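You operate a simulated robot arm through the tools that you are given. There is no shell and no other tool. Be economical: measure what you need, move in short steps, check, and stop when the job is done.

The job below is to be done with a simulated robot arm. You get a single attempt, and the scene is never put back.

## Task
Put the shelf riser together: both posts into the base, then the board on top.

Only the result counts: the job must be done as asked and must still hold three seconds after the hand-in. Knocking over, shifting, dropping, spilling or breaking anything else fails it.

## Robot
A 7-joint arm with a two-finger parallel gripper, fixed in place. Base frame: the origin is at the foot of the arm, x ahead of it, y to its left, z up. Units: cm, rad, N and s.
With the tool pointing down near the work surface it reaches from about 34 to 78 cm from the base axis. Its first joint turns from -2.897 to 2.897 rad. Payload 3.91 kg.
The tool frame sits at the grasp point between the pads (the TCP): z along the fingers, y along the line on which they close. The tips reach 3 cm beyond it. The gripper opens to 11 cm. The fingers are 2 cm wide and 1 cm thick; the gripper's body (4.8 by 11.2 cm) begins 5.5 cm behind the TCP.
Orientation is told as [roll, pitch, yaw] about the base's x, y, z axes, in that order, counted from this pose: with the fingers straight down and closing along the base's y, the tool's x points along the base's -x, its y along +y and its z along -z.

## Interface
- The arm moves only by the tool servo_tool. Its argument "increments" is a list that holds one entry, the list of rows, each a list of 7 numbers: the shift along the tool's x, y, z in mm, then the turn, a rotation vector about the tool's x, y, z in rad, then the closure, from 0 (fully open) to 1 (shut). In form: [[[x, y, z, rx, ry, rz, jaw], ...]]. A call has 1 to 8 rows; each row shifts and turns the commanded pose from where the row before left it, along the tool's axes as they then stand. Each row takes 0.2 s and may step no farther than 5 cm and 0.15 rad from the row before; otherwise, or with a gripper value out of range, the whole call is refused. A pose out of reach is approached as far as the arm can. The call stops where the force on the tool passes 60 N (or 10 N more than at its start, if that is more) or the arm is blocked; 0.2 s more then pass. Each finger travels about 15.3 cm/s and halts on what it meets, pressing with about 23 N; the grip force reading is that of the motor and also rises with nothing between the fingers. The clock runs only during rows and for 0.2 s after the last one: add rows that do not move to give the fingers time. The reply holds the time, the measured pose of the TCP, the force on the tool along the base axes, the opening and the grip force, in the units named above and with some noise.
- Cameras (640 x 400 px; columns grow to the right, rows downward): "scene" is fixed at [5.22, -64.85, 150.69]; the picture's right is [0.78, -0.62, 0.00], its down [-0.36, -0.45, -0.81] and it looks along [0.51, 0.64, -0.58] (base axes); focal length 318 px, centre (320, 200). "wrist" rides on the gripper at [-3.6, 0, -5.7] in the tool frame; the picture's right is [0.00, -1.00, 0.00], its down [0.97, 0.00, -0.24] and it looks along [0.24, 0.00, 0.97] (tool axes); focal length 218 px, centre (320, 200).
- get_image(camera): a new picture of that camera. It takes no simulated time.
- raise_lower(by): slides the trunk up (or, below 0, down) by that many cm; the arm rides with it, the base frame stays. It gives what a move gives, with no picture.
- probe_pixels(camera, pixels): for up to 12 pixels [column, row] of the newest picture of that camera ("zoom" is the newest enlarged one), the place [x, y, z] in the base frame of the surface seen there, good to about 0.2 cm. It takes no simulated time.
- close_up(camera, box): a new picture of the part [left, top, right, bottom] of that camera's present view, enlarged. It takes no simulated time.
- job_done(): hands the job in; it is judged then, once.

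Work in short steps. Measure before you move; look again where a grasp or a placing could have gone wrong, and mend it. You have 80 turns and 54 pictures in all, those below and enlarged ones among them. Open the gripper and draw the arm clear of the work before you hand the job in, unless the task says otherwise; then end with one line.

The tools are called by a JSON object that holds its "method" and its "body". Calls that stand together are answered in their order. servo_tool: Moves the arm, as the interface text tells. Its arguments: {"type":"object","properties":{"increments":{"type":"array","items":{"type":"array","items":{"type":"array","items":{"type":"number"}}}}},"required":["increments"]} The other tools are called the same way: raise_lower (by) slides the trunk up or down; get_image (camera) takes a picture; probe_pixels (camera, pixels) gives the place of the surface under pixels of a picture; close_up (camera, box) takes an enlarged picture of a part of a camera's view; job_done () hands the job in.

At the start:

```text
clock: 0.0
tool_pos: [46.65, 13.94, 101.11]
orientation: [0.0, 0.001, -0.002]
contact_force: [0.4, 0.0, -0.5]
width: 10.98
gripper_force: 0.1
trunk travel left (down, up): [-52.5, 8.5]
```

scene: 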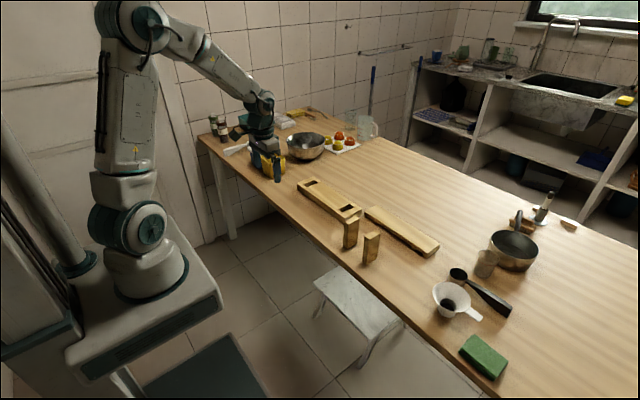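
wrist: 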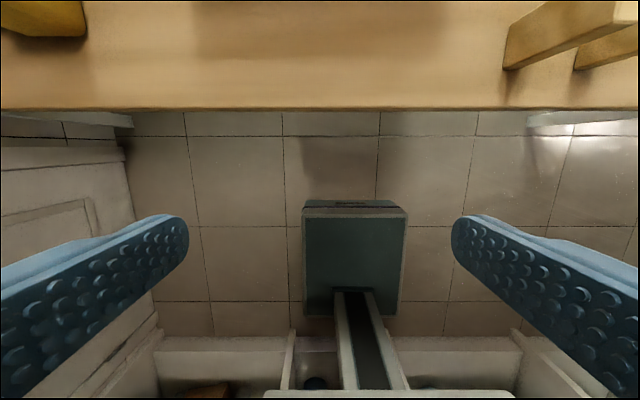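

The scene shows a base with two slots around (330,197), a flat board at (400,232), and two posts at (350,232) and (371,247). I'll enlarge that region to measure.

{"method": "close_up", "body": {"camera": "scene", "box": [280, 165, 450, 271]}}

```text
3.76 times, centred on (365, 218) of scene
```

zoom: 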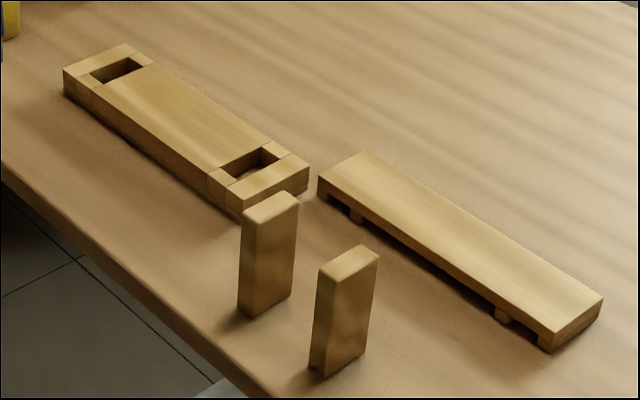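

The base's slots are at zoom (117,70) and (250,162), the posts stand upright, and the board has cleats below. I'll probe the base and posts first.

{"method": "probe_pixels", "body": {"camera": "zoom", "pixels": [[66, 71], [125, 46], [241, 207], [306, 166], [91, 73], [127, 58], [143, 66], [107, 83], [222, 170], [262, 148], [280, 158], [240, 178]]}}

{"method": "probe_pixels", "body": {"camera": "zoom", "pixels": [[245, 212], [279, 193], [297, 202], [262, 221], [241, 300], [321, 270], [360, 248], [376, 257], [340, 278], [314, 362], [268, 207], [349, 263]]}}

{"method": "probe_pixels", "body": {"camera": "zoom", "pixels": [[320, 180], [364, 153], [600, 300], [553, 332], [460, 245], [357, 215], [503, 314], [551, 348], [320, 197], [450, 180], [250, 168], [120, 75]]}}

```text
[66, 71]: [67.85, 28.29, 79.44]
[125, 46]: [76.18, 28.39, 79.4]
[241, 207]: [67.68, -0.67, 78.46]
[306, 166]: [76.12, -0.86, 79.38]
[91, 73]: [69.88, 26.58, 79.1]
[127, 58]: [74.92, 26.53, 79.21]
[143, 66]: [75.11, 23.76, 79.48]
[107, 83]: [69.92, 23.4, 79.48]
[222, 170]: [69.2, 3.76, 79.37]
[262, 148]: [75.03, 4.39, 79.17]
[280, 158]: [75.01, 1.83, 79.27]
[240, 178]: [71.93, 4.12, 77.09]
```

```text
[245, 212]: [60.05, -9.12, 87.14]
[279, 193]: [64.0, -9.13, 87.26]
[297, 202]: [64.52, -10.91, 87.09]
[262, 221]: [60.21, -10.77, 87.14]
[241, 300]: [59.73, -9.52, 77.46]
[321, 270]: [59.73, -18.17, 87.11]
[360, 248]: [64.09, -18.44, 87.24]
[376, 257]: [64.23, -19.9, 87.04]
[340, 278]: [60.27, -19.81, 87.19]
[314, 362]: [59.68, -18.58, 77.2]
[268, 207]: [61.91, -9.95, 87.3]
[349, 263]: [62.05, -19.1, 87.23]
```

```text
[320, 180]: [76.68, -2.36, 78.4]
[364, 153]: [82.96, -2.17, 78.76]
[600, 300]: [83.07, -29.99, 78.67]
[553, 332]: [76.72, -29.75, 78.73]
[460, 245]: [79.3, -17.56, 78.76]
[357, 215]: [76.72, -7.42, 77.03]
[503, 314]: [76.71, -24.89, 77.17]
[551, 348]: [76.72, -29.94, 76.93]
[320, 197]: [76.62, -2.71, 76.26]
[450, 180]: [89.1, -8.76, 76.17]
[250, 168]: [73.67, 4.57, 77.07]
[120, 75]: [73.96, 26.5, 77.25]
```

The base lies at x 67.8–76.2 with slots near y 25 and y 2.9. The posts are at (62,-10) and (62,-19), with tops at 87.2, and the board spans x 76.7–83. I'll move above the first post at a safe height with the jaw partly closed.

{"method": "servo_tool", "body": {"increments": [[[-22, -34.2, 0, 0, 0, 0, 0.45], [-22, -34.2, 0, 0, 0, 0, 0.45], [-22, -34.2, 0, 0, 0, 0, 0.45], [-22, -34.2, 0, 0, 0, 0, 0.45], [-22, -34.2, 0, 0, 0, 0, 0.45], [-22, -34.2, 0, 0, 0, 0, 0.45], [-22, -34.2, 0, 0, 0, 0, 0.45]]]}}

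{"method": "get_image", "body": {"camera": "wrist"}}

{"method": "close_up", "body": {"camera": "scene", "box": [360, 200, 445, 260]}}

```text
clock: 1.6
tool_pos: [62.16, -10.07, 100.89]
orientation: [-0.001, 0.003, -0.002]
contact_force: [0.0, -0.3, -0.5]
width: 6.02
gripper_force: 0.1
trunk travel left (down, up): [-52.5, 8.5]
```

```text
50 pictures are left
```

wrist: 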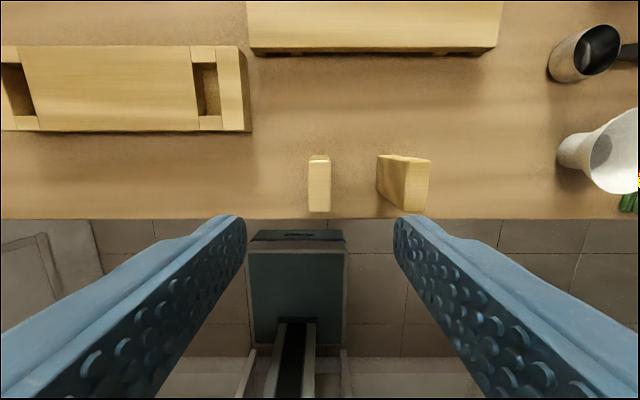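

```text
6.67 times, centred on (402, 230) of scene
```

zoom: 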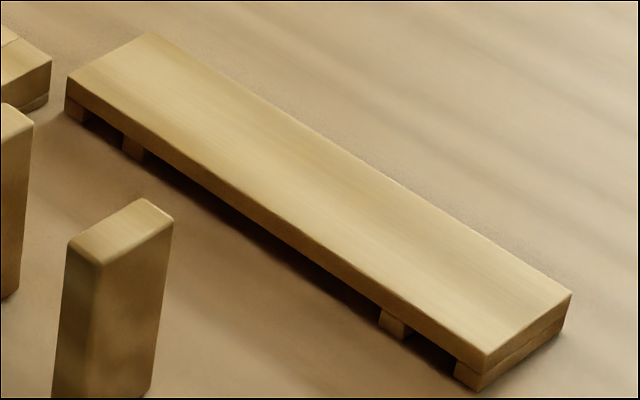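

Board cleats form grooves near both ends. I'll probe the cleat edges and, in the wrist view, the near slot (194–218, 63–117) and post faces.

{"method": "probe_pixels", "body": {"camera": "zoom", "pixels": [[67, 105], [83, 114], [124, 148], [141, 157], [380, 321], [403, 332], [456, 370], [472, 386], [110, 60], [100, 120], [250, 150], [486, 358]]}}

{"method": "probe_pixels", "body": {"camera": "wrist", "pixels": [[191, 90], [196, 90], [215, 90], [220, 90], [206, 60], [206, 66], [206, 112], [206, 118], [206, 90], [249, 90], [206, 129], [206, 47]]}}

{"method": "probe_pixels", "body": {"camera": "wrist", "pixels": [[310, 185], [329, 185], [319, 164], [319, 210], [380, 185], [404, 185], [427, 185], [415, 162], [415, 209], [20, 62], [20, 115], [34, 90]]}}

```text
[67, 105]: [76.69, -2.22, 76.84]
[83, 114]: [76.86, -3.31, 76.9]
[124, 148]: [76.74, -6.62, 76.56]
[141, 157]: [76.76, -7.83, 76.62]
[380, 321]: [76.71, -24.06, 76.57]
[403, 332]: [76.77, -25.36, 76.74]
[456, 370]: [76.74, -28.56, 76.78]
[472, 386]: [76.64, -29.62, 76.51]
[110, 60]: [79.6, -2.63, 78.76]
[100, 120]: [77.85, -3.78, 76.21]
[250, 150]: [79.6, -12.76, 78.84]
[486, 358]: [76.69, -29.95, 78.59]
```

```text
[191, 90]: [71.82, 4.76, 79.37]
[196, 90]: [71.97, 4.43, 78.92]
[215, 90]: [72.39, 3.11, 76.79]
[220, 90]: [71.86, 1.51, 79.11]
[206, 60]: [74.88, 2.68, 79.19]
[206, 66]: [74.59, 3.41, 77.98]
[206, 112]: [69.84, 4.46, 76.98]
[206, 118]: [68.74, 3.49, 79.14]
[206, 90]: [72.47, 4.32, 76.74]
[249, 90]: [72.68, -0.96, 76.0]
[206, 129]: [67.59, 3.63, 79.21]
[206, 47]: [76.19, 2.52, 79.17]
```

```text
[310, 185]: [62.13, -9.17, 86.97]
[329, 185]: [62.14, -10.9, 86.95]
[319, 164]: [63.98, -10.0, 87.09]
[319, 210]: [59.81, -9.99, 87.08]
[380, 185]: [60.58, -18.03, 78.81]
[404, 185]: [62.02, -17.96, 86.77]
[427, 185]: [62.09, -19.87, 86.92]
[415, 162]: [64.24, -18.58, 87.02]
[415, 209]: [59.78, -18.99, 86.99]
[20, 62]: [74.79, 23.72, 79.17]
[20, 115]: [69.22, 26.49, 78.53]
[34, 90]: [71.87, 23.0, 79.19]
```

Slot centres come out at about (72.0, 3.0) and (72.0, 25.0), each about 5.8×3.1. Post A's centre is (62.0,-10.05). I descend to z 83.6 and close.

{"method": "servo_tool", "body": {"increments": [[[0, 0, 43, 0, 0, 0, 0.45], [0, 0, 43, 0, 0, 0, 0.45], [0, 0, 43, 0, 0, 0, 0.45], [1, 0, 44, 0, 0, 0, 0.45], [0, 0, 0, 0, 0, 0, 0.45], [0, 0, 0, 0, 0, 0, 0.85], [0, 0, 0, 0, 0, 0, 0.95], [0, 0, 0, 0, 0, 0, 1]]]}}

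```text
clock: 3.4
tool_pos: [61.9, -9.88, 83.86]
orientation: [-0.001, 0.0, 0.0]
contact_force: [0.0, -1.0, 0.4]
width: 2.14
gripper_force: 23.2
trunk travel left (down, up): [-52.5, 8.5]
```

Post A is gripped at width 2.1. I lift it 8 cm and look at what stands near the far slot.

{"method": "servo_tool", "body": {"increments": [[[0, 0, -30, 0, 0, 0, 1], [0, 0, -45, 0, 0, 0, 1], [0, 0, -15, 0, 0, 0, 1], [0, 0, 0, 0, 0, 0, 1]]]}}

{"method": "get_image", "body": {"camera": "scene"}}

{"method": "probe_pixels", "body": {"camera": "scene", "pixels": [[265, 160], [280, 168], [278, 180], [252, 160], [305, 150], [325, 150], [283, 152], [301, 186], [315, 182]]}}

```text
clock: 4.4
tool_pos: [61.92, -9.95, 92.81]
orientation: [0.0, 0.0, 0.001]
contact_force: [-0.1, -0.8, -1.3]
width: 2.15
gripper_force: 23.3
trunk travel left (down, up): [-52.5, 8.5]
```

```text
48 pictures are left
```

scene: 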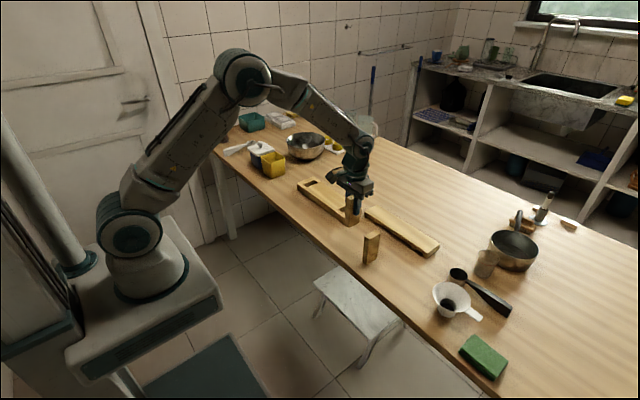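

```text
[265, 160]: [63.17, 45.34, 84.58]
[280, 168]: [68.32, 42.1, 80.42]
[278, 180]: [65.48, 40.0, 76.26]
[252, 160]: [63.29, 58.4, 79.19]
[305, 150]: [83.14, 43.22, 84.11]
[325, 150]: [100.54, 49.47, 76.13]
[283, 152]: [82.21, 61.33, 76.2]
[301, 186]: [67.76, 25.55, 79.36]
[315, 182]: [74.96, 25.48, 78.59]
```

The nearest objects to the far slot are at y ≥ 40, so it is clear. I carry the post above (72.0, 25.0).

{"method": "servo_tool", "body": {"increments": [[[-12.6, 43.7, 0, 0, 0, 0, 1], [-12.6, 43.7, 0, 0, 0, 0, 1], [-12.6, 43.7, 0, 0, 0, 0, 1], [-12.6, 43.7, 0, 0, 0, 0, 1], [-12.6, 43.7, 0, 0, 0, 0, 1], [-12.6, 43.7, 0, 0, 0, 0, 1], [-12.6, 43.7, 0, 0, 0, 0, 1], [-12.6, 43.7, 0, 0, 0, 0, 1]]]}}

{"method": "close_up", "body": {"camera": "scene", "box": [280, 140, 376, 200]}}

{"method": "get_image", "body": {"camera": "wrist"}}

```text
clock: 6.2
tool_pos: [72.08, 24.85, 93.15]
orientation: [-0.002, 0.003, -0.001]
contact_force: [-0.4, 0.1, -0.1]
width: 2.15
gripper_force: 23.2
trunk travel left (down, up): [-52.5, 8.5]
```

```text
6.67 times, centred on (328, 170) of scene
```

zoom: 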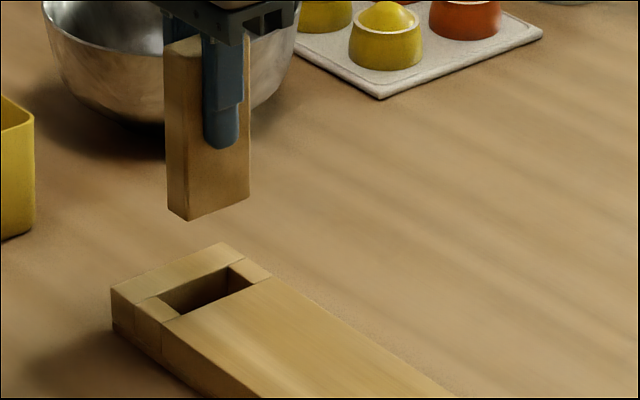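

```text
46 pictures are left
```

wrist: 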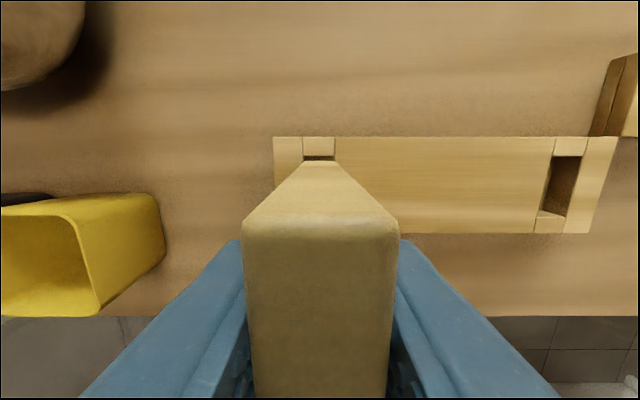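

The post hangs above the far slot. I probe the slot corners in the zoom at (158,298), (230,266), (254,285), (182,314) and the post's bottom corners at (190,217) and (248,195).

{"method": "probe_pixels", "body": {"camera": "zoom", "pixels": [[156, 297], [229, 264], [256, 284], [183, 317], [172, 307], [243, 275], [205, 296], [190, 215], [246, 193], [168, 200], [112, 291], [222, 244]]}}

{"method": "probe_pixels", "body": {"camera": "wrist", "pixels": [[300, 157], [336, 157], [318, 154], [303, 160], [318, 163], [337, 162], [563, 152], [563, 218], [545, 185], [587, 170]]}}

```text
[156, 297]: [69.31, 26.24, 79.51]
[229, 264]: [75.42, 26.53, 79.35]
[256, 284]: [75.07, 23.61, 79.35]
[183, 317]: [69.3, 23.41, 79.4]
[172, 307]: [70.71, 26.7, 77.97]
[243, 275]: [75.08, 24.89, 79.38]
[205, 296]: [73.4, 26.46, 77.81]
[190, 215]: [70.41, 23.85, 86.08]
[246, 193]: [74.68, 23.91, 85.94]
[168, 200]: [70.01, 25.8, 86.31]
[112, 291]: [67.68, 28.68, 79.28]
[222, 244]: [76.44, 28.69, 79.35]
```

```text
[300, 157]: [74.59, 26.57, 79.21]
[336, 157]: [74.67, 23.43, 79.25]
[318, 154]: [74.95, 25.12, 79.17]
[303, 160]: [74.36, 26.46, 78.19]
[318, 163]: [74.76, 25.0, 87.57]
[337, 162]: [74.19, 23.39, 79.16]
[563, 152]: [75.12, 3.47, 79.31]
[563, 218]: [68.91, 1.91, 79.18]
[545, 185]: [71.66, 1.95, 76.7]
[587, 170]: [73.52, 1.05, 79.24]
```

The post is aligned within about 0.1 cm. The slot spans x 69.3–75.1 and y 23.4–26.5. I lower it, slower at the end, watching the force.

{"method": "servo_tool", "body": {"increments": [[[1, 1, 30, 0, 0, 0, 1], [0, 0, 25, 0, 0, 0, 1], [0, 0, 12, 0, 0, 0, 1], [0, 0, 10, 0, 0, 0, 1], [0, 0, 3, 0, 0, 0, 1], [0, 0, 0, 0, 0, 0, 1]]]}}

{"method": "close_up", "body": {"camera": "scene", "box": [280, 140, 376, 200]}}

```text
clock: 7.6
tool_pos: [71.98, 25.07, 84.88]
orientation: [-0.001, 0.0, 0.001]
contact_force: [-0.2, 0.2, -0.6]
width: 2.15
gripper_force: 23.2
trunk travel left (down, up): [-52.5, 8.5]
```

```text
6.67 times, centred on (328, 170) of scene
```

zoom: 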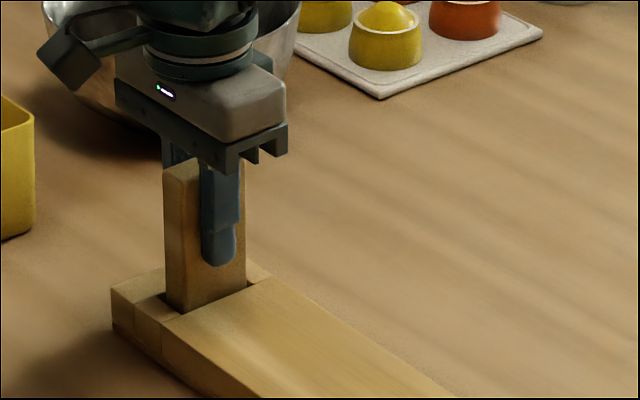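

The post is inside the slot with no contact yet. I lower it in 1–1.5 mm steps until the force shows it on the slot floor.

{"method": "servo_tool", "body": {"increments": [[[0, 0, 1.5, 0, 0, 0, 1], [0, 0, 1.5, 0, 0, 0, 1], [0, 0, 0, 0, 0, 0, 1]]]}}

```text
clock: 8.4
tool_pos: [71.82, 25.16, 84.73]
orientation: [0.0, -0.002, -0.002]
contact_force: [1.3, 0.1, 6.5]
width: 2.17
gripper_force: 23.1
trunk travel left (down, up): [-52.5, 8.5]
```

Contact reads 6.5 N at z 84.73, so the post stands on the slot floor. I release and rise.

{"method": "servo_tool", "body": {"increments": [[[0, 0, -1, 0, 0, 0, 0.7], [0, 0, 0, 0, 0, 0, 0.45], [0, 0, 0, 0, 0, 0, 0.45], [0, 0, -30, 0, 0, 0, 0.45], [0, 0, -45, 0, 0, 0, 0.45], [0, 0, -45, 0, 0, 0, 0.45], [0, 0, -35, 0, 0, 0, 0.45], [0, 0, 0, 0, 0, 0, 0.45]]]}}

{"method": "close_up", "body": {"camera": "scene", "box": [280, 140, 376, 200]}}

```text
clock: 10.2
tool_pos: [72.04, 24.94, 100.17]
orientation: [-0.001, 0.0, -0.001]
contact_force: [0.0, -0.2, -0.5]
width: 6.05
gripper_force: 0.2
trunk travel left (down, up): [-52.5, 8.5]
```

```text
6.67 times, centred on (328, 170) of scene
```

zoom: 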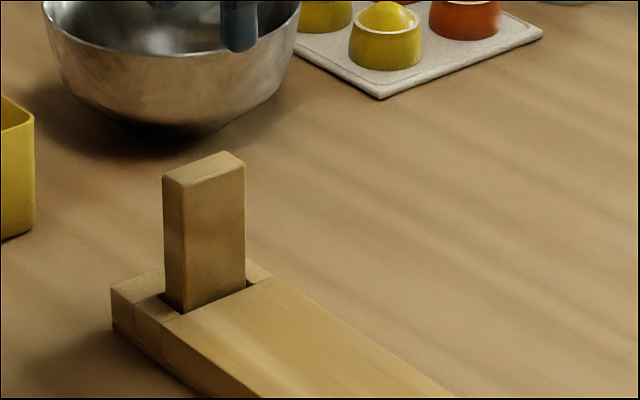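

Post A stands upright in the far slot. I travel to above post B at (62.0,-19.0).

{"method": "servo_tool", "body": {"increments": [[[10, -44, 0, 0, 0, 0, 0.45], [10, -44, 0, 0, 0, 0, 0.45], [10, -44, 0, 0, 0, 0, 0.45], [10, -44, 0, 0, 0, 0, 0.45], [10, -44, 0, 0, 0, 0, 0.45], [10, -44, 0, 0, 0, 0, 0.45], [10, -44, 0, 0, 0, 0, 0.45], [10, -44, 0, 0, 0, 0, 0.45]]]}}

{"method": "servo_tool", "body": {"increments": [[[10, -44, 0, 0, 0, 0, 0.45], [10, -44, 0, 0, 0, 0, 0.45], [0, 0, 0, 0, 0, 0, 0.45]]]}}

{"method": "get_image", "body": {"camera": "wrist"}}

```text
clock: 12.0
tool_pos: [63.97, -10.54, 100.22]
orientation: [0.0, 0.001, -0.001]
contact_force: [-0.2, -0.7, -0.9]
width: 6.03
gripper_force: 0.0
trunk travel left (down, up): [-52.5, 8.5]
```

```text
clock: 12.8
tool_pos: [62.23, -19.05, 100.32]
orientation: [0.001, 0.0, 0.0]
contact_force: [0.3, 0.9, 0.7]
width: 6.01
gripper_force: 0.1
trunk travel left (down, up): [-52.5, 8.5]
```

```text
43 pictures are left
```

wrist: 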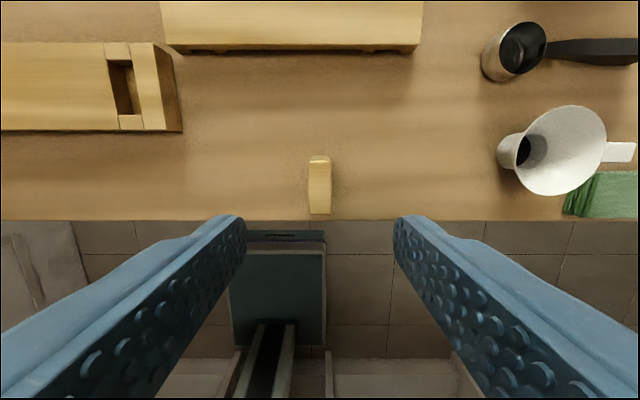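

Post B sits centred at (319,185) between the fingers. I descend 16.5 cm to z ≈ 83.8 and close.

{"method": "servo_tool", "body": {"increments": [[[0.5, 0.5, 43, 0, 0, 0, 0.45], [0, 0, 43, 0, 0, 0, 0.45], [0, 0, 43, 0, 0, 0, 0.45], [0, 0, 36, 0, 0, 0, 0.45], [0, 0, 0, 0, 0, 0, 0.45], [0, 0, 0, 0, 0, 0, 0.85], [0, 0, 0, 0, 0, 0, 0.95], [0, 0, 0, 0, 0, 0, 1]]]}}

{"method": "servo_tool", "body": {"increments": [[[0, 0, -30, 0, 0, 0, 1], [0, 0, -45, 0, 0, 0, 1], [0, 0, -15, 0, 0, 0, 1], [0, 0, 0, 0, 0, 0, 1]]]}}

```text
clock: 14.6
tool_pos: [61.78, -18.95, 83.66]
orientation: [0.0, -0.002, -0.003]
contact_force: [-0.4, -0.6, -0.1]
width: 2.15
gripper_force: 22.6
trunk travel left (down, up): [-52.5, 8.5]
```

```text
clock: 15.6
tool_pos: [61.9, -18.89, 92.79]
orientation: [0.0, 0.0, 0.001]
contact_force: [1.4, 1.5, -0.9]
width: 2.18
gripper_force: 23.0
trunk travel left (down, up): [-52.5, 8.5]
```

Post B is held and lifted. I carry it above the near slot at (72.0, 3.0).

{"method": "servo_tool", "body": {"increments": [[[-16.8, 36.5, 0, 0, 0, 0, 1], [-16.8, 36.5, 0, 0, 0, 0, 1], [-16.8, 36.5, 0, 0, 0, 0, 1], [-16.8, 36.5, 0, 0, 0, 0, 1], [-16.8, 36.5, 0, 0, 0, 0, 1], [-16.8, 36.5, 0, 0, 0, 0, 1], [0, 0, 0, 0, 0, 0, 1]]]}}

{"method": "close_up", "body": {"camera": "scene", "box": [310, 165, 406, 225]}}

```text
clock: 17.2
tool_pos: [71.73, 3.08, 92.6]
orientation: [0.001, 0.0, -0.002]
contact_force: [-0.5, 0.8, -0.4]
width: 2.17
gripper_force: 23.5
trunk travel left (down, up): [-52.5, 8.5]
```

```text
6.67 times, centred on (358, 195) of scene
```

zoom: 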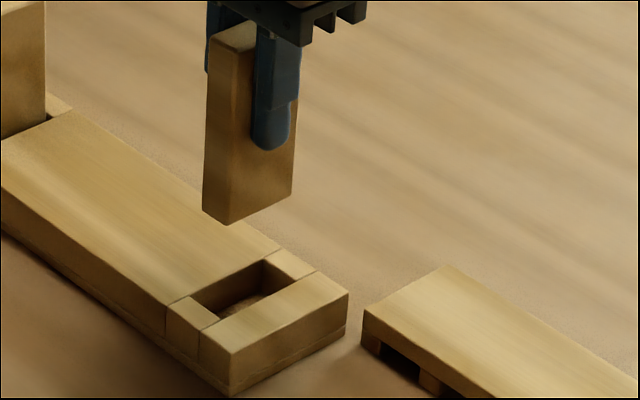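

{"method": "probe_pixels", "body": {"camera": "zoom", "pixels": [[188, 296], [264, 259], [291, 281], [217, 322], [225, 220], [290, 190], [204, 205], [345, 292], [231, 352], [250, 300], [275, 272], [205, 308]]}}

```text
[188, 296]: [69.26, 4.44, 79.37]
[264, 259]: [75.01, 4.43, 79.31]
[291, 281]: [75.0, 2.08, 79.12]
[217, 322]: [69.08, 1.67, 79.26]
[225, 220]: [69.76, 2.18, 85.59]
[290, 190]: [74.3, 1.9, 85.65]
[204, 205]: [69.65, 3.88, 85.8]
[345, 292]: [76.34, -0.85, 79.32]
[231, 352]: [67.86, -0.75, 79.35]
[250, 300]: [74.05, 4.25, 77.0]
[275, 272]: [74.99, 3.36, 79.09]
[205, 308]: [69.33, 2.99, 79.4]
```

The slot spans x 69.2–75.0 and y 1.6–4.5. The post spans x 69.7–74.3 and y 2.0–3.9, so it is well centred. I lower it.

{"method": "servo_tool", "body": {"increments": [[[-1, 0, 30, 0, 0, 0, 1], [0, 0, 25, 0, 0, 0, 1], [0, 0, 12, 0, 0, 0, 1], [0, 0, 10, 0, 0, 0, 1], [0, 0, 2, 0, 0, 0, 1], [0, 0, 1, 0, 0, 0, 1], [0, 0, 0, 0, 0, 0, 1]]]}}

```text
clock: 18.8
tool_pos: [72.06, 2.92, 84.57]
orientation: [-0.001, -0.001, 0.002]
contact_force: [-0.6, -0.1, -1.3]
width: 2.15
gripper_force: 23.0
trunk travel left (down, up): [-52.5, 8.5]
```

No contact yet, so I go down 1–2 mm more.

{"method": "servo_tool", "body": {"increments": [[[0, 0, 1.2, 0, 0, 0, 1], [0, 0, 1.2, 0, 0, 0, 1], [0, 0, 0, 0, 0, 0, 1]]]}}

```text
clock: 19.6
tool_pos: [72.0, 2.86, 84.44]
orientation: [-0.001, -0.001, -0.002]
contact_force: [-1.7, -2.3, 12.3]
width: 2.16
gripper_force: 23.0
trunk travel left (down, up): [-52.5, 8.5]
```

The post is on the floor at 12 N. I release and rise.

{"method": "servo_tool", "body": {"increments": [[[0, 0, -1.5, 0, 0, 0, 0.7], [0, 0, 0, 0, 0, 0, 0.45], [0, 0, 0, 0, 0, 0, 0.45], [0, 0, -30, 0, 0, 0, 0.45], [0, 0, -45, 0, 0, 0, 0.45], [0, 0, -45, 0, 0, 0, 0.45], [0, 0, -35, 0, 0, 0, 0.45], [0, 0, 0, 0, 0, 0, 0.45]]]}}

{"method": "close_up", "body": {"camera": "scene", "box": [280, 140, 440, 240]}}

{"method": "get_image", "body": {"camera": "wrist"}}

```text
clock: 21.4
tool_pos: [72.01, 3.13, 100.01]
orientation: [0.0, 0.0, -0.003]
contact_force: [0.0, -0.3, 0.5]
width: 6.05
gripper_force: 0.1
trunk travel left (down, up): [-52.5, 8.5]
```

```text
4.00 times, centred on (360, 190) of scene
```

zoom: 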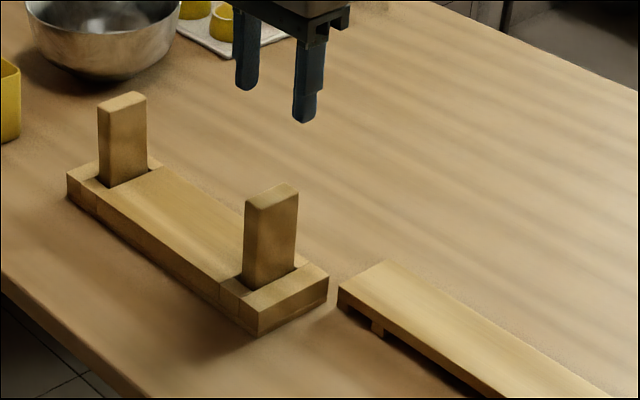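

```text
40 pictures are left
```

wrist: 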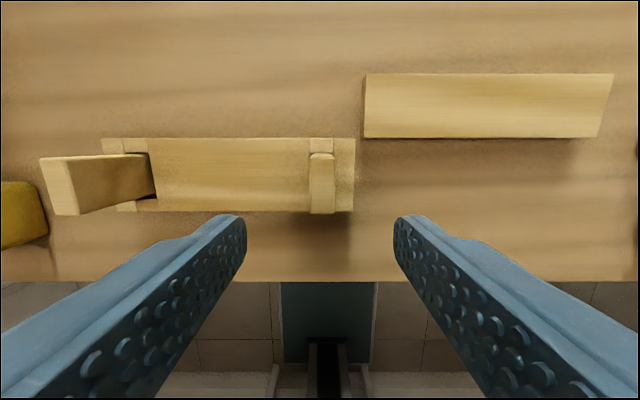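

Both posts stand in the base. I probe the post tops in the zoom and the board in the wrist view, then start turning the tool 90° in place so it closes along x.

{"method": "probe_pixels", "body": {"camera": "zoom", "pixels": [[100, 107], [133, 94], [145, 98], [111, 112], [122, 102], [247, 201], [283, 185], [295, 191], [260, 206], [271, 196]]}}

{"method": "probe_pixels", "body": {"camera": "wrist", "pixels": [[367, 105], [365, 77], [367, 134], [612, 77], [597, 134], [480, 76], [480, 135], [312, 180], [334, 180], [322, 156], [322, 210], [604, 105]]}}

{"method": "servo_tool", "body": {"increments": [[[0, 0, 0, 0, 0, -0.15, 0.2], [0, 0, 0, 0, 0, -0.15, 0.2], [0, 0, 0, 0, 0, -0.15, 0.2], [0, 0, 0, 0, 0, -0.15, 0.2], [0, 0, 0, 0, 0, -0.15, 0.2], [0, 0, 0, 0, 0, -0.15, 0.2], [0, 0, 0, 0, 0, -0.15, 0.2], [0, 0, 0, 0, 0, -0.15, 0.2]]]}}

{"method": "servo_tool", "body": {"increments": [[[0, 0, 0, 0, 0, -0.15, 0.2], [0, 0, 0, 0, 0, -0.15, 0.2], [0, 0, 0, 0, 0, -0.0708, 0.2], [0, 0, 0, 0, 0, 0, 0.2]]]}}

```text
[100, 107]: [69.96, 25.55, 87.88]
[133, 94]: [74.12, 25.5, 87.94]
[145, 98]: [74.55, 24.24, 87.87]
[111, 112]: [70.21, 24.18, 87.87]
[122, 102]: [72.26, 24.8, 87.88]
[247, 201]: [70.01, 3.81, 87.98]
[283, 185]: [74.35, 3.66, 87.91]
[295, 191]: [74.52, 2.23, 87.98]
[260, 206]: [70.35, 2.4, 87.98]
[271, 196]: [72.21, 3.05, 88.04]
```

```text
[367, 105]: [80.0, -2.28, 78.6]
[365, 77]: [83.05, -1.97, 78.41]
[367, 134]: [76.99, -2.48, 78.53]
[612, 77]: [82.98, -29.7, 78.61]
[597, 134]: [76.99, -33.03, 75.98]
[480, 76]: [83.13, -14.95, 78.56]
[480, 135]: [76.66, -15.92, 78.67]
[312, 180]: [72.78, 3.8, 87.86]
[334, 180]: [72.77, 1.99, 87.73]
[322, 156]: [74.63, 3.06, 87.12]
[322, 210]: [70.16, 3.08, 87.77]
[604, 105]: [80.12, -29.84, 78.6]
```

```text
clock: 23.2
tool_pos: [72.04, 2.96, 100.02]
orientation: [0.0, -0.001, 1.201]
contact_force: [0.0, 0.1, 0.6]
width: 8.8
gripper_force: 0.0
trunk travel left (down, up): [-52.5, 8.5]
```

```text
clock: 24.2
tool_pos: [71.92, 2.97, 100.08]
orientation: [0.0, 0.0, 1.572]
contact_force: [0.9, 0.3, -0.7]
width: 8.82
gripper_force: 0.1
trunk travel left (down, up): [-52.5, 8.5]
```

The tool now closes along x. The board centre is about (79.85,-16.05), with its top at 78.7. I move above it at z 100 to test reach.

{"method": "servo_tool", "body": {"increments": [[[38, -15.7, 0, 0, 0, 0, 0.2], [38, -15.7, 0, 0, 0, 0, 0.2], [38, -15.7, 0, 0, 0, 0, 0.2], [38, -15.7, 0, 0, 0, 0, 0.2], [38, -15.7, 0, 0, 0, 0, 0.2], [0, 0, 0, 0, 0, 0, 0.2]]]}}

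{"method": "get_image", "body": {"camera": "scene"}}

{"method": "probe_pixels", "body": {"camera": "scene", "pixels": [[130, 233], [145, 265], [245, 75], [150, 285]]}}

```text
clock: 25.6
tool_pos: [76.77, -15.05, 99.41]
orientation: [0.001, 0.0, 1.572]
contact_force: [-0.2, -1.1, 0.6]
width: 8.8
gripper_force: 0.1
out of reach, approached as far as the arm can: row 4, 5
trunk travel left (down, up): [-52.5, 8.5]
```

```text
39 pictures are left
```

scene: 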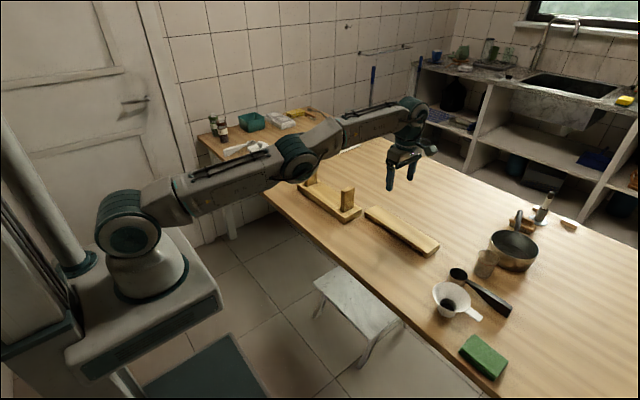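

```text
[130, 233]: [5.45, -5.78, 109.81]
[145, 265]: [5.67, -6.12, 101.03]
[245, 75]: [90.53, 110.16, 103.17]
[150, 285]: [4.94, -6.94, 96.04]
```

The tool-down reach ends at r ≈ 78, and the shoulder is at z ≈ 110. I'll lower the trunk 10 cm for better reach, then tilt the fingers outward to straddle the board and slide it closer.

{"method": "raise_lower", "body": {"by": -10}}

{"method": "servo_tool", "body": {"increments": [[[0, 0, 0, 0.1, 0, 0, 0.1], [0, 0, 0, 0.1, 0, 0, 0.1], [0, 0, 0, 0, 0, 0, 0.1]]]}}

```text
clock: 26.9
tool_pos: [76.9, -15.07, 89.64]
orientation: [0.0, 0.0, 1.568]
contact_force: [-0.5, 0.0, 0.6]
width: 8.79
gripper_force: 0.1
trunk travel left (down, up): [-42.5, 18.5]
```

```text
clock: 27.7
tool_pos: [80.32, -15.89, 90.17]
orientation: [-0.198, -0.001, 1.569]
contact_force: [0.1, -0.1, 0.1]
width: 9.9
gripper_force: 0.1
out of reach, approached as far as the arm can: row 1, 2
trunk travel left (down, up): [-42.5, 18.5]
```

With 0.2 rad tilt the TCP is at (80.3,-15.9,90.2), so the board is reachable. I descend most of the way while shifting x by −0.7, then check.

{"method": "servo_tool", "body": {"increments": [[[0, 8.3, 29, 0, 0, 0, 0.2], [0, 8.3, 29, 0, 0, 0, 0.2], [0, 8.3, 20, 0, 0, 0, 0.2], [0, 0, 0, 0, 0, 0, 0.2]]]}}

{"method": "close_up", "body": {"camera": "scene", "box": [340, 180, 452, 250]}}

```text
clock: 28.7
tool_pos: [81.2, -15.99, 82.56]
orientation: [-0.2, 0.002, 1.569]
contact_force: [-1.2, 0.3, 8.3]
width: 8.77
gripper_force: 0.1
out of reach, approached as far as the arm can: row 1, 2, 3
trunk travel left (down, up): [-42.5, 18.5]
```

```text
5.71 times, centred on (396, 215) of scene
```

zoom: 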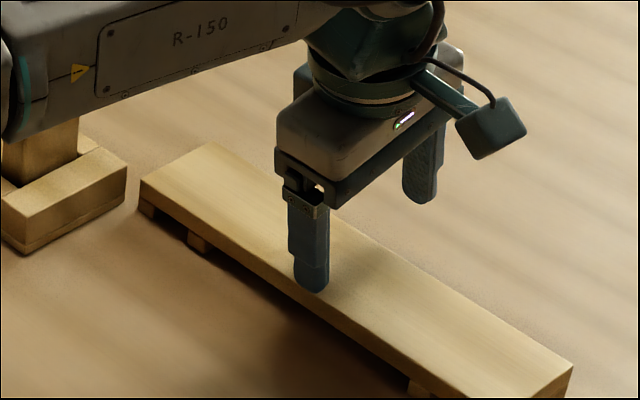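

The near finger came down on the board's top edge with 8 N because the commanded x was too far out. I back up, then pull inward and re-read.

{"method": "servo_tool", "body": {"increments": [[[0, -4, -19.6, 0, 0, 0, 0.1], [0, 9.8, -2, 0, 0, 0, 0.1], [0, 9.8, -2, 0, 0, 0, 0.1], [0, 0, 0, 0, 0, 0, 0.1]]]}}

```text
clock: 29.7
tool_pos: [81.16, -16.1, 84.4]
orientation: [-0.201, 0.0, 1.569]
contact_force: [-0.3, 0.2, -0.3]
width: 9.91
gripper_force: 0.1
out of reach, approached as far as the arm can: row 2, 3
trunk travel left (down, up): [-42.5, 18.5]
```

It still reports the reach limit, so I keep pulling inward.

{"method": "servo_tool", "body": {"increments": [[[0, 9.8, -2, 0, 0, 0, 0.1], [0, 0, 0, 0, 0, 0, 0.1]]]}}

```text
clock: 30.3
tool_pos: [81.23, -16.14, 84.46]
orientation: [-0.201, 0.0, 1.568]
contact_force: [0.2, -0.8, -0.2]
width: 9.91
gripper_force: 0.2
out of reach, approached as far as the arm can: row 1
trunk travel left (down, up): [-42.5, 18.5]
```

{"method": "servo_tool", "body": {"increments": [[[0, 20, -4, 0, 0, 0, 0.1], [0, 10, -2, 0, 0, 0, 0.1], [0, 0, 0, 0, 0, 0, 0.1]]]}}

```text
clock: 31.1
tool_pos: [81.15, -16.07, 84.42]
orientation: [-0.2, 0.002, 1.567]
contact_force: [1.0, -0.5, 0.2]
width: 9.9
gripper_force: 0.1
out of reach, approached as far as the arm can: row 1, 2
trunk travel left (down, up): [-42.5, 18.5]
```

The arm seems stuck fully extended, but moving along the tool axis worked before. I retreat along the fingers, up and inward.

{"method": "servo_tool", "body": {"increments": [[[0, 0, -30, 0, 0, 0, 0.1], [0, 0, -30, 0, 0, 0, 0.1], [0, 10, 0, 0, 0, 0, 0.1], [0, 0, 0, 0, 0, 0, 0.1]]]}}

```text
clock: 32.1
tool_pos: [80.55, -15.42, 90.17]
orientation: [-0.202, 0.003, 1.594]
contact_force: [-0.8, 0.5, 0.5]
width: 9.89
gripper_force: 0.1
out of reach, approached as far as the arm can: row 3
trunk travel left (down, up): [-42.5, 18.5]
```

The x coordinate is pinned near the extension limit, while z and y follow commands. There's clear space inward at z 90, so I try bigger inward steps.

{"method": "servo_tool", "body": {"increments": [[[0, 45, -9, 0, 0, 0, 0.1], [0, 0, 0, 0, 0, 0, 0.1]]]}}

```text
clock: 32.7
tool_pos: [74.35, -16.28, 90.18]
orientation: [-0.204, 0.0, 1.569]
contact_force: [-0.9, 0.9, 0.7]
width: 9.93
gripper_force: 0.0
trunk travel left (down, up): [-42.5, 18.5]
```

It's free again at x 74.35. I now approach from inside to (79.3, -16.1, 86), without going past the limit.

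{"method": "servo_tool", "body": {"increments": [[[-1, -20, 24.5, 0, 0, 0, 0.15], [0, -20, 24.5, 0, 0, 0, 0.15], [0, 0, 0, 0, 0, 0, 0.15]]]}}

```text
clock: 33.5
tool_pos: [79.34, -16.06, 85.86]
orientation: [-0.202, 0.001, 1.568]
contact_force: [-0.1, 0.1, 0.3]
width: 9.35
gripper_force: 0.0
trunk travel left (down, up): [-42.5, 18.5]
```

The pose is reached cleanly. I descend vertically 5.3 cm to z ≈ 80.5, with the fingers straddling the board.

{"method": "servo_tool", "body": {"increments": [[[0, 4.8, 26, 0, 0, 0, 0.2], [0, 4.8, 26, 0, 0, 0, 0.2], [0, 0, 0, 0, 0, 0, 0.2]]]}}

{"method": "close_up", "body": {"camera": "scene", "box": [340, 180, 452, 250]}}

{"method": "get_image", "body": {"camera": "wrist"}}

```text
clock: 34.3
tool_pos: [79.35, -16.4, 80.75]
orientation: [-0.2, 0.0, 1.568]
contact_force: [0.2, -0.1, 0.5]
width: 8.81
gripper_force: 0.1
trunk travel left (down, up): [-42.5, 18.5]
```

```text
5.71 times, centred on (396, 215) of scene
```

zoom: 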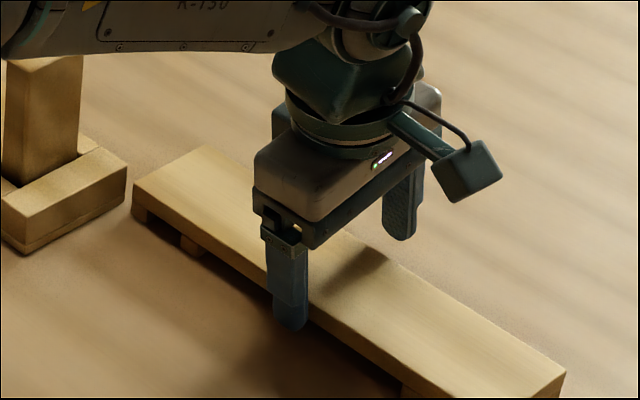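

```text
36 pictures are left
```

wrist: 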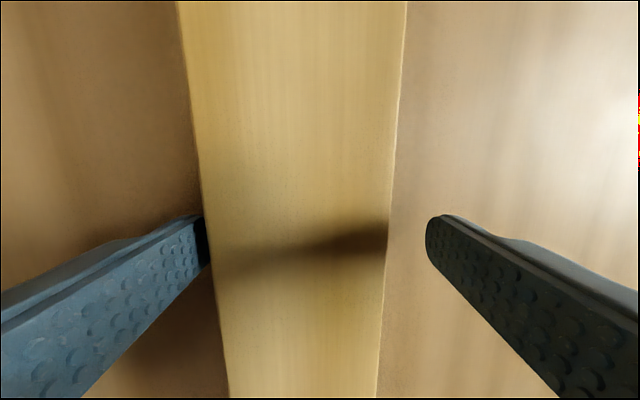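

The fingers straddle the board. I check the board's present place, since the earlier press may have moved it slightly.

{"method": "probe_pixels", "body": {"camera": "zoom", "pixels": [[135, 186], [210, 147], [564, 370], [420, 312], [480, 315], [133, 210], [230, 245], [350, 345]]}}

{"method": "probe_pixels", "body": {"camera": "wrist", "pixels": [[184, 20], [401, 20], [226, 350], [380, 350], [205, 200], [390, 200]]}}

```text
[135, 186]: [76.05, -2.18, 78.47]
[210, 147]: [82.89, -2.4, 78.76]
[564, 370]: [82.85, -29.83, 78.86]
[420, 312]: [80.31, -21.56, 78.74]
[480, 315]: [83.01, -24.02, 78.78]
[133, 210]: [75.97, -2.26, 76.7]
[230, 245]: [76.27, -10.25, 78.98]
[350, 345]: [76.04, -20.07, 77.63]
```

```text
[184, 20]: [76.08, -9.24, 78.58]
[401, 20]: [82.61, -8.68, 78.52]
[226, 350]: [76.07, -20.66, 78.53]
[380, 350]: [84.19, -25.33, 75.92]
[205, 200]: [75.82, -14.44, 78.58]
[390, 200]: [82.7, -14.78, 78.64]
```

The board shifted about 0.5 cm inward, spanning x 76.0–82.6, and isn't yawed. I reduce the tilt to 0.1 rad, which gives the far finger more overlap, and lower to z ≈ 79.9.

{"method": "servo_tool", "body": {"increments": [[[0, 3.4, -0.7, -0.05, 0, 0, 0.2], [0, 0, 0, -0.05, 0, 0, 0.2], [0, 0.8, 8, 0, 0, 0, 0.2], [0, 0, 0, 0, 0, 0, 0.28]]]}}

```text
clock: 35.3
tool_pos: [79.15, -16.29, 79.78]
orientation: [-0.1, 0.001, 1.569]
contact_force: [0.7, 0.4, -0.1]
width: 7.91
gripper_force: 0.1
trunk travel left (down, up): [-42.5, 18.5]
```

I'm in place. I drag the board inward 4.5 cm in slow steps with the far finger.

{"method": "servo_tool", "body": {"increments": [[[0, 5, -0.5, 0, 0, 0, 0.35], [0, 6.5, -0.65, 0, 0, 0, 0.35], [0, 6.5, -0.65, 0, 0, 0, 0.35], [0, 6.5, -0.65, 0, 0, 0, 0.35], [0, 6.5, -0.65, 0, 0, 0, 0.35], [0, 6.5, -0.65, 0, 0, 0, 0.35], [0, 6.5, -0.65, 0, 0, 0, 0.35], [0, 0, 0, 0, 0, 0, 0.25]]]}}

{"method": "close_up", "body": {"camera": "scene", "box": [330, 180, 442, 250]}}

```text
clock: 37.1
tool_pos: [74.7, -16.26, 79.92]
orientation: [-0.1, -0.001, 1.568]
contact_force: [-0.1, 0.1, -0.8]
width: 8.27
gripper_force: 0.1
trunk travel left (down, up): [-42.5, 18.5]
```

```text
5.71 times, centred on (386, 215) of scene
```

zoom: 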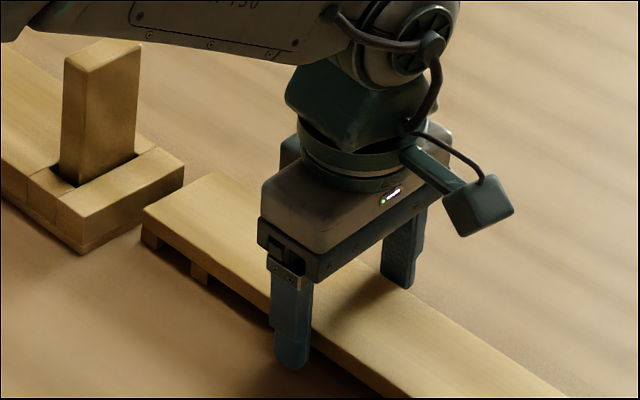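

The board moved. I probe its edges and those of the base, then straighten the tool.

{"method": "probe_pixels", "body": {"camera": "zoom", "pixels": [[145, 209], [210, 173], [260, 285], [320, 335], [450, 310], [555, 390], [500, 340], [183, 165], [82, 245]]}}

{"method": "servo_tool", "body": {"increments": [[[0, -2, 0, 0, 0, 0, 0.2], [0, 0, 0, -0.05, 0, 0, 0.2], [0, 0, 0, -0.05, 0, 0, 0.2], [0, 0, 0, 0, 0, 0, 0.2]]]}}

{"method": "get_image", "body": {"camera": "wrist"}}

```text
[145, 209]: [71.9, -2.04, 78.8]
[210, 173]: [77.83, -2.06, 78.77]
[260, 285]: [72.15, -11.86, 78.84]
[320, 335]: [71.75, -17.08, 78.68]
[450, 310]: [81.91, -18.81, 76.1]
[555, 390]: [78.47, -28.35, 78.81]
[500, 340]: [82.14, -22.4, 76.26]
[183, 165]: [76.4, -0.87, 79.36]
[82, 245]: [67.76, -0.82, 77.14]
```

```text
clock: 38.1
tool_pos: [74.83, -16.18, 79.91]
orientation: [0.0, 0.0, 1.57]
contact_force: [-0.4, 0.4, -0.1]
width: 8.78
gripper_force: 0.0
trunk travel left (down, up): [-42.5, 18.5]
```

```text
34 pictures are left
```

wrist: 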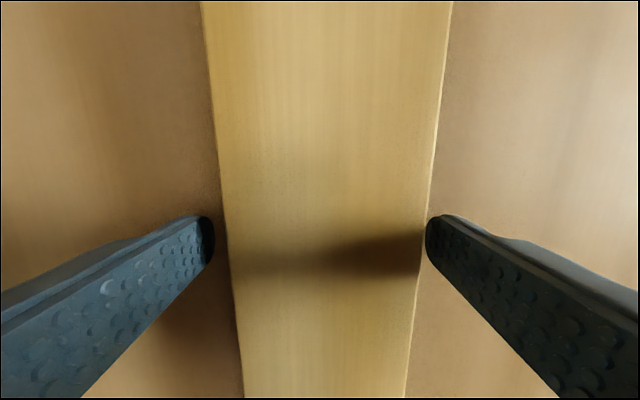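

The board is now at x ≈ 71.9–78.3, y −2.05…−29.8, centre (75.1,−15.95), aligned. I centre the tool on it, go down 0.5 cm, and grip.

{"method": "servo_tool", "body": {"increments": [[[-2.2, -3, 5, 0, 0, 0, 0.2], [0, 0, 0, 0, 0, 0, 0.35], [0, 0, 0, 0, 0, 0, 0.45], [0, 0, 0, 0, 0, 0, 0.7], [0, 0, 0, 0, 0, 0, 1], [0, 0, 0, 0, 0, 0, 1]]]}}

```text
clock: 39.5
tool_pos: [75.19, -15.96, 79.63]
orientation: [0.001, 0.0, 1.569]
contact_force: [1.5, -0.4, 1.8]
width: 6.93
gripper_force: 22.8
trunk travel left (down, up): [-42.5, 18.5]
```

The board is gripped (6.9 wide, 22.8 N). I lift with the trunk, 3 cm first, and check that it hangs level.

{"method": "raise_lower", "body": {"by": 3}}

{"method": "close_up", "body": {"camera": "scene", "box": [320, 170, 448, 250]}}

```text
clock: 40.3
tool_pos: [75.25, -15.91, 82.47]
orientation: [0.0, 0.001, 1.569]
contact_force: [0.2, 0.5, -1.9]
width: 6.93
gripper_force: 23.4
trunk travel left (down, up): [-45.5, 15.5]
```

```text
5.00 times, centred on (384, 210) of scene
```

zoom: 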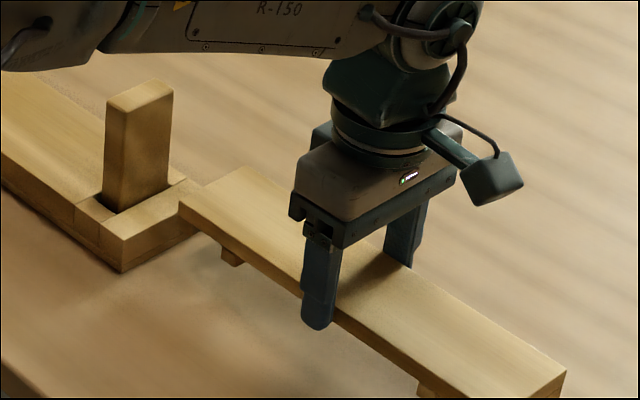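

The board is off the table and looks level. I raise it another 13 cm so its cleats clear the post tops (z 88).

{"method": "raise_lower", "body": {"by": 13}}

{"method": "get_image", "body": {"camera": "scene"}}

{"method": "probe_pixels", "body": {"camera": "scene", "pixels": [[375, 170], [425, 198], [365, 172], [432, 204]]}}

```text
clock: 41.9
tool_pos: [75.17, -15.97, 95.52]
orientation: [0.001, 0.001, 1.569]
contact_force: [-0.6, -0.3, -1.8]
width: 6.92
gripper_force: 22.5
trunk travel left (down, up): [-58.5, 2.5]
```

```text
32 pictures are left
```

scene: 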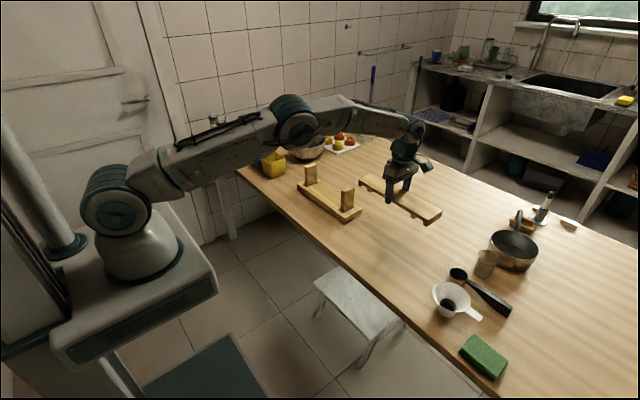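

```text
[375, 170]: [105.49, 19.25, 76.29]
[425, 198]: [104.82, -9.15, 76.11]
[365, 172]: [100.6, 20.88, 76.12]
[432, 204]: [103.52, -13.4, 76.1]
```

The board hangs at z ≈ 92–95. I move it over the posts, with TCP target (72.1, 13.95).

{"method": "servo_tool", "body": {"increments": [[[-30, 4.4, 0, 0, 0, 0, 1], [-44.8, 4.4, 0, 0, 0, 0, 1], [-44.8, 4.4, 0, 0, 0, 0, 1], [-44.8, 4.4, 0, 0, 0, 0, 1], [-44.8, 4.4, 0, 0, 0, 0, 1], [-44.8, 4.4, 0, 0, 0, 0, 1], [-30, 4.4, 0, 0, 0, 0, 1], [-15, 0, 0, 0, 0, 0, 1]]]}}

{"method": "close_up", "body": {"camera": "scene", "box": [270, 125, 398, 205]}}

```text
clock: 43.7
tool_pos: [71.87, 14.04, 95.7]
orientation: [0.001, -0.002, 1.569]
contact_force: [-0.1, 0.3, -2.0]
width: 6.92
gripper_force: 22.7
trunk travel left (down, up): [-58.5, 2.5]
```

```text
5.00 times, centred on (334, 165) of scene
```

zoom: 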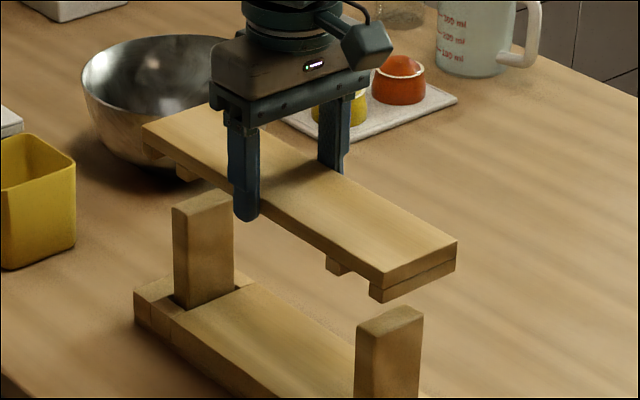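

The board is above the posts. I probe the cleat edges (zoom ~ (377,293), (345,272), (327,263), (195,178), (177,170), (147,152)), its corners and the post tops.

{"method": "probe_pixels", "body": {"camera": "zoom", "pixels": [[376, 293], [372, 291], [345, 270], [329, 262], [193, 176], [179, 170], [160, 157], [146, 150], [384, 270], [455, 243], [145, 128], [203, 110]]}}

{"method": "probe_pixels", "body": {"camera": "zoom", "pixels": [[175, 210], [190, 217], [358, 325], [374, 334], [420, 316], [406, 309], [231, 200], [385, 300], [200, 203], [388, 320]]}}

```text
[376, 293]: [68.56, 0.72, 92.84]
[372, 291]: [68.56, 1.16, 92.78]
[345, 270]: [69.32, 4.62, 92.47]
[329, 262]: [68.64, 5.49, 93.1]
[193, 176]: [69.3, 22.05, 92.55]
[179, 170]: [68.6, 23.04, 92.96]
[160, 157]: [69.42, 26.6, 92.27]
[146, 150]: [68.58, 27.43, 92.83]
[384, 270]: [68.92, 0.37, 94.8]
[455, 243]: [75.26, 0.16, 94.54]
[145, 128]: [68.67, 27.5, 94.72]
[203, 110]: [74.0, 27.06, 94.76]
```

```text
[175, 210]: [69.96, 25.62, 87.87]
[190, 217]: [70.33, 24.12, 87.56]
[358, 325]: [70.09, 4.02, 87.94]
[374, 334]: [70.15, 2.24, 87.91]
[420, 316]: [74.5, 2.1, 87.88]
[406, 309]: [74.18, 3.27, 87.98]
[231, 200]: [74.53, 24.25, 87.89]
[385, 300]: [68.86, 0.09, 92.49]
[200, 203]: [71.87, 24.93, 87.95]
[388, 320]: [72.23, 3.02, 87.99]
```

Grooves are centred at y ≈ 2.9 and 24.8, the posts at 3.0 and 24.9, and the board is level. I shift +0.1 in y and +0.25 in x, and lower 4.7 cm.

{"method": "servo_tool", "body": {"increments": [[[-1, -2.5, 15, 0, 0, 0, 1], [0, 0, 15, 0, 0, 0, 1], [0, 0, 9, 0, 0, 0, 1], [0, 0, 8, 0, 0, 0, 1], [0, 0, 0, 0, 0, 0, 1]]]}}

{"method": "close_up", "body": {"camera": "scene", "box": [270, 125, 398, 205]}}

```text
clock: 44.9
tool_pos: [72.28, 14.11, 90.83]
orientation: [0.001, 0.0, 1.57]
contact_force: [-0.3, 0.0, -1.9]
width: 6.96
gripper_force: 23.5
trunk travel left (down, up): [-58.5, 2.5]
```

```text
5.00 times, centred on (334, 165) of scene
```

zoom: 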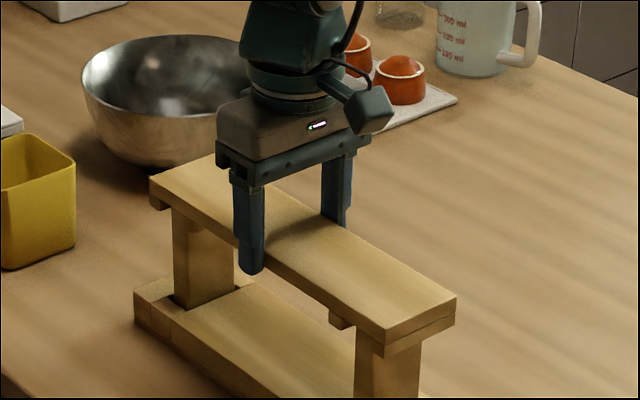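

Both posts are inside the grooves, with no contact yet (force −1.9). I lower in 2 mm, then 1.5 mm steps, watching for contact.

{"method": "servo_tool", "body": {"increments": [[[0, 0, 2, 0, 0, 0, 1], [0, 0, 1.5, 0, 0, 0, 1], [0, 0, 0, 0, 0, 0, 1]]]}}

```text
clock: 45.7
tool_pos: [72.4, 14.07, 90.58]
orientation: [0.001, 0.0, 1.57]
contact_force: [-0.6, -0.3, -1.9]
width: 6.95
gripper_force: 22.7
trunk travel left (down, up): [-58.5, 2.5]
```

{"method": "servo_tool", "body": {"increments": [[[0, 0, 1.5, 0, 0, 0, 1], [0, 0, 1.5, 0, 0, 0, 1], [0, 0, 0, 0, 0, 0, 1]]]}}

```text
clock: 46.5
tool_pos: [72.47, 14.04, 90.23]
orientation: [0.0, 0.001, 1.57]
contact_force: [-0.2, 0.8, -0.9]
width: 6.95
gripper_force: 23.6
trunk travel left (down, up): [-58.5, 2.5]
```

The load is starting to ease (−0.9 N). I continue in 1 mm steps.

{"method": "servo_tool", "body": {"increments": [[[0, 0, 1, 0, 0, 0, 1], [0, 0, 0, 0, 0, 0, 1]]]}}

{"method": "close_up", "body": {"camera": "scene", "box": [290, 140, 386, 200]}}

```text
clock: 47.1
tool_pos: [72.41, 14.01, 90.24]
orientation: [-0.002, 0.001, 1.569]
contact_force: [-0.7, 0.5, 4.1]
width: 6.95
gripper_force: 23.5
trunk travel left (down, up): [-58.5, 2.5]
```

```text
6.67 times, centred on (338, 170) of scene
```

zoom: 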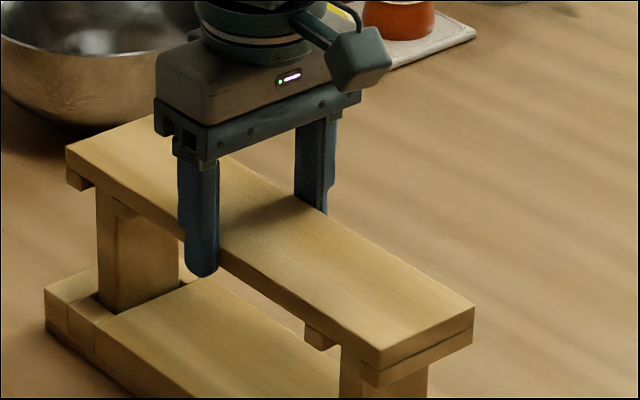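

Contact is 4 N upward, so the board rests on the posts. I release gently and rise straight up.

{"method": "servo_tool", "body": {"increments": [[[0, 0, -0.5, 0, 0, 0, 0.33], [0, 0, 0, 0, 0, 0, 0.15], [0, 0, 0, 0, 0, 0, 0.15], [0, 0, -15, 0, 0, 0, 0.15], [0, 0, -30, 0, 0, 0, 0.15], [0, 0, -40, 0, 0, 0, 0.15], [0, 0, -30, 0, 0, 0, 0.15], [0, 0, 0, 0, 0, 0, 0.15]]]}}

{"method": "close_up", "body": {"camera": "scene", "box": [280, 135, 392, 205]}}

```text
clock: 48.9
tool_pos: [72.41, 14.09, 101.96]
orientation: [0.0, 0.001, 1.57]
contact_force: [0.2, -0.3, -0.7]
width: 9.34
gripper_force: 0.1
trunk travel left (down, up): [-58.5, 2.5]
```

```text
5.71 times, centred on (336, 170) of scene
```

zoom: 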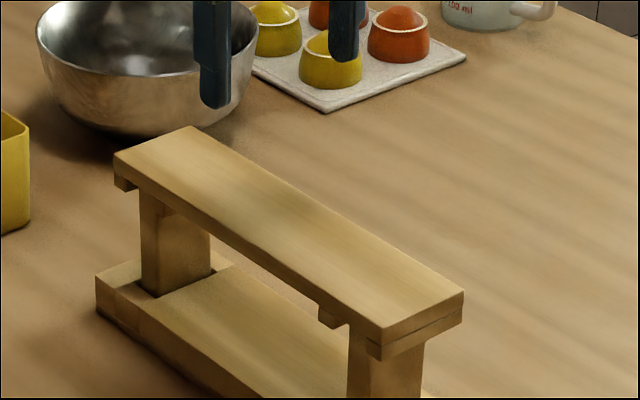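

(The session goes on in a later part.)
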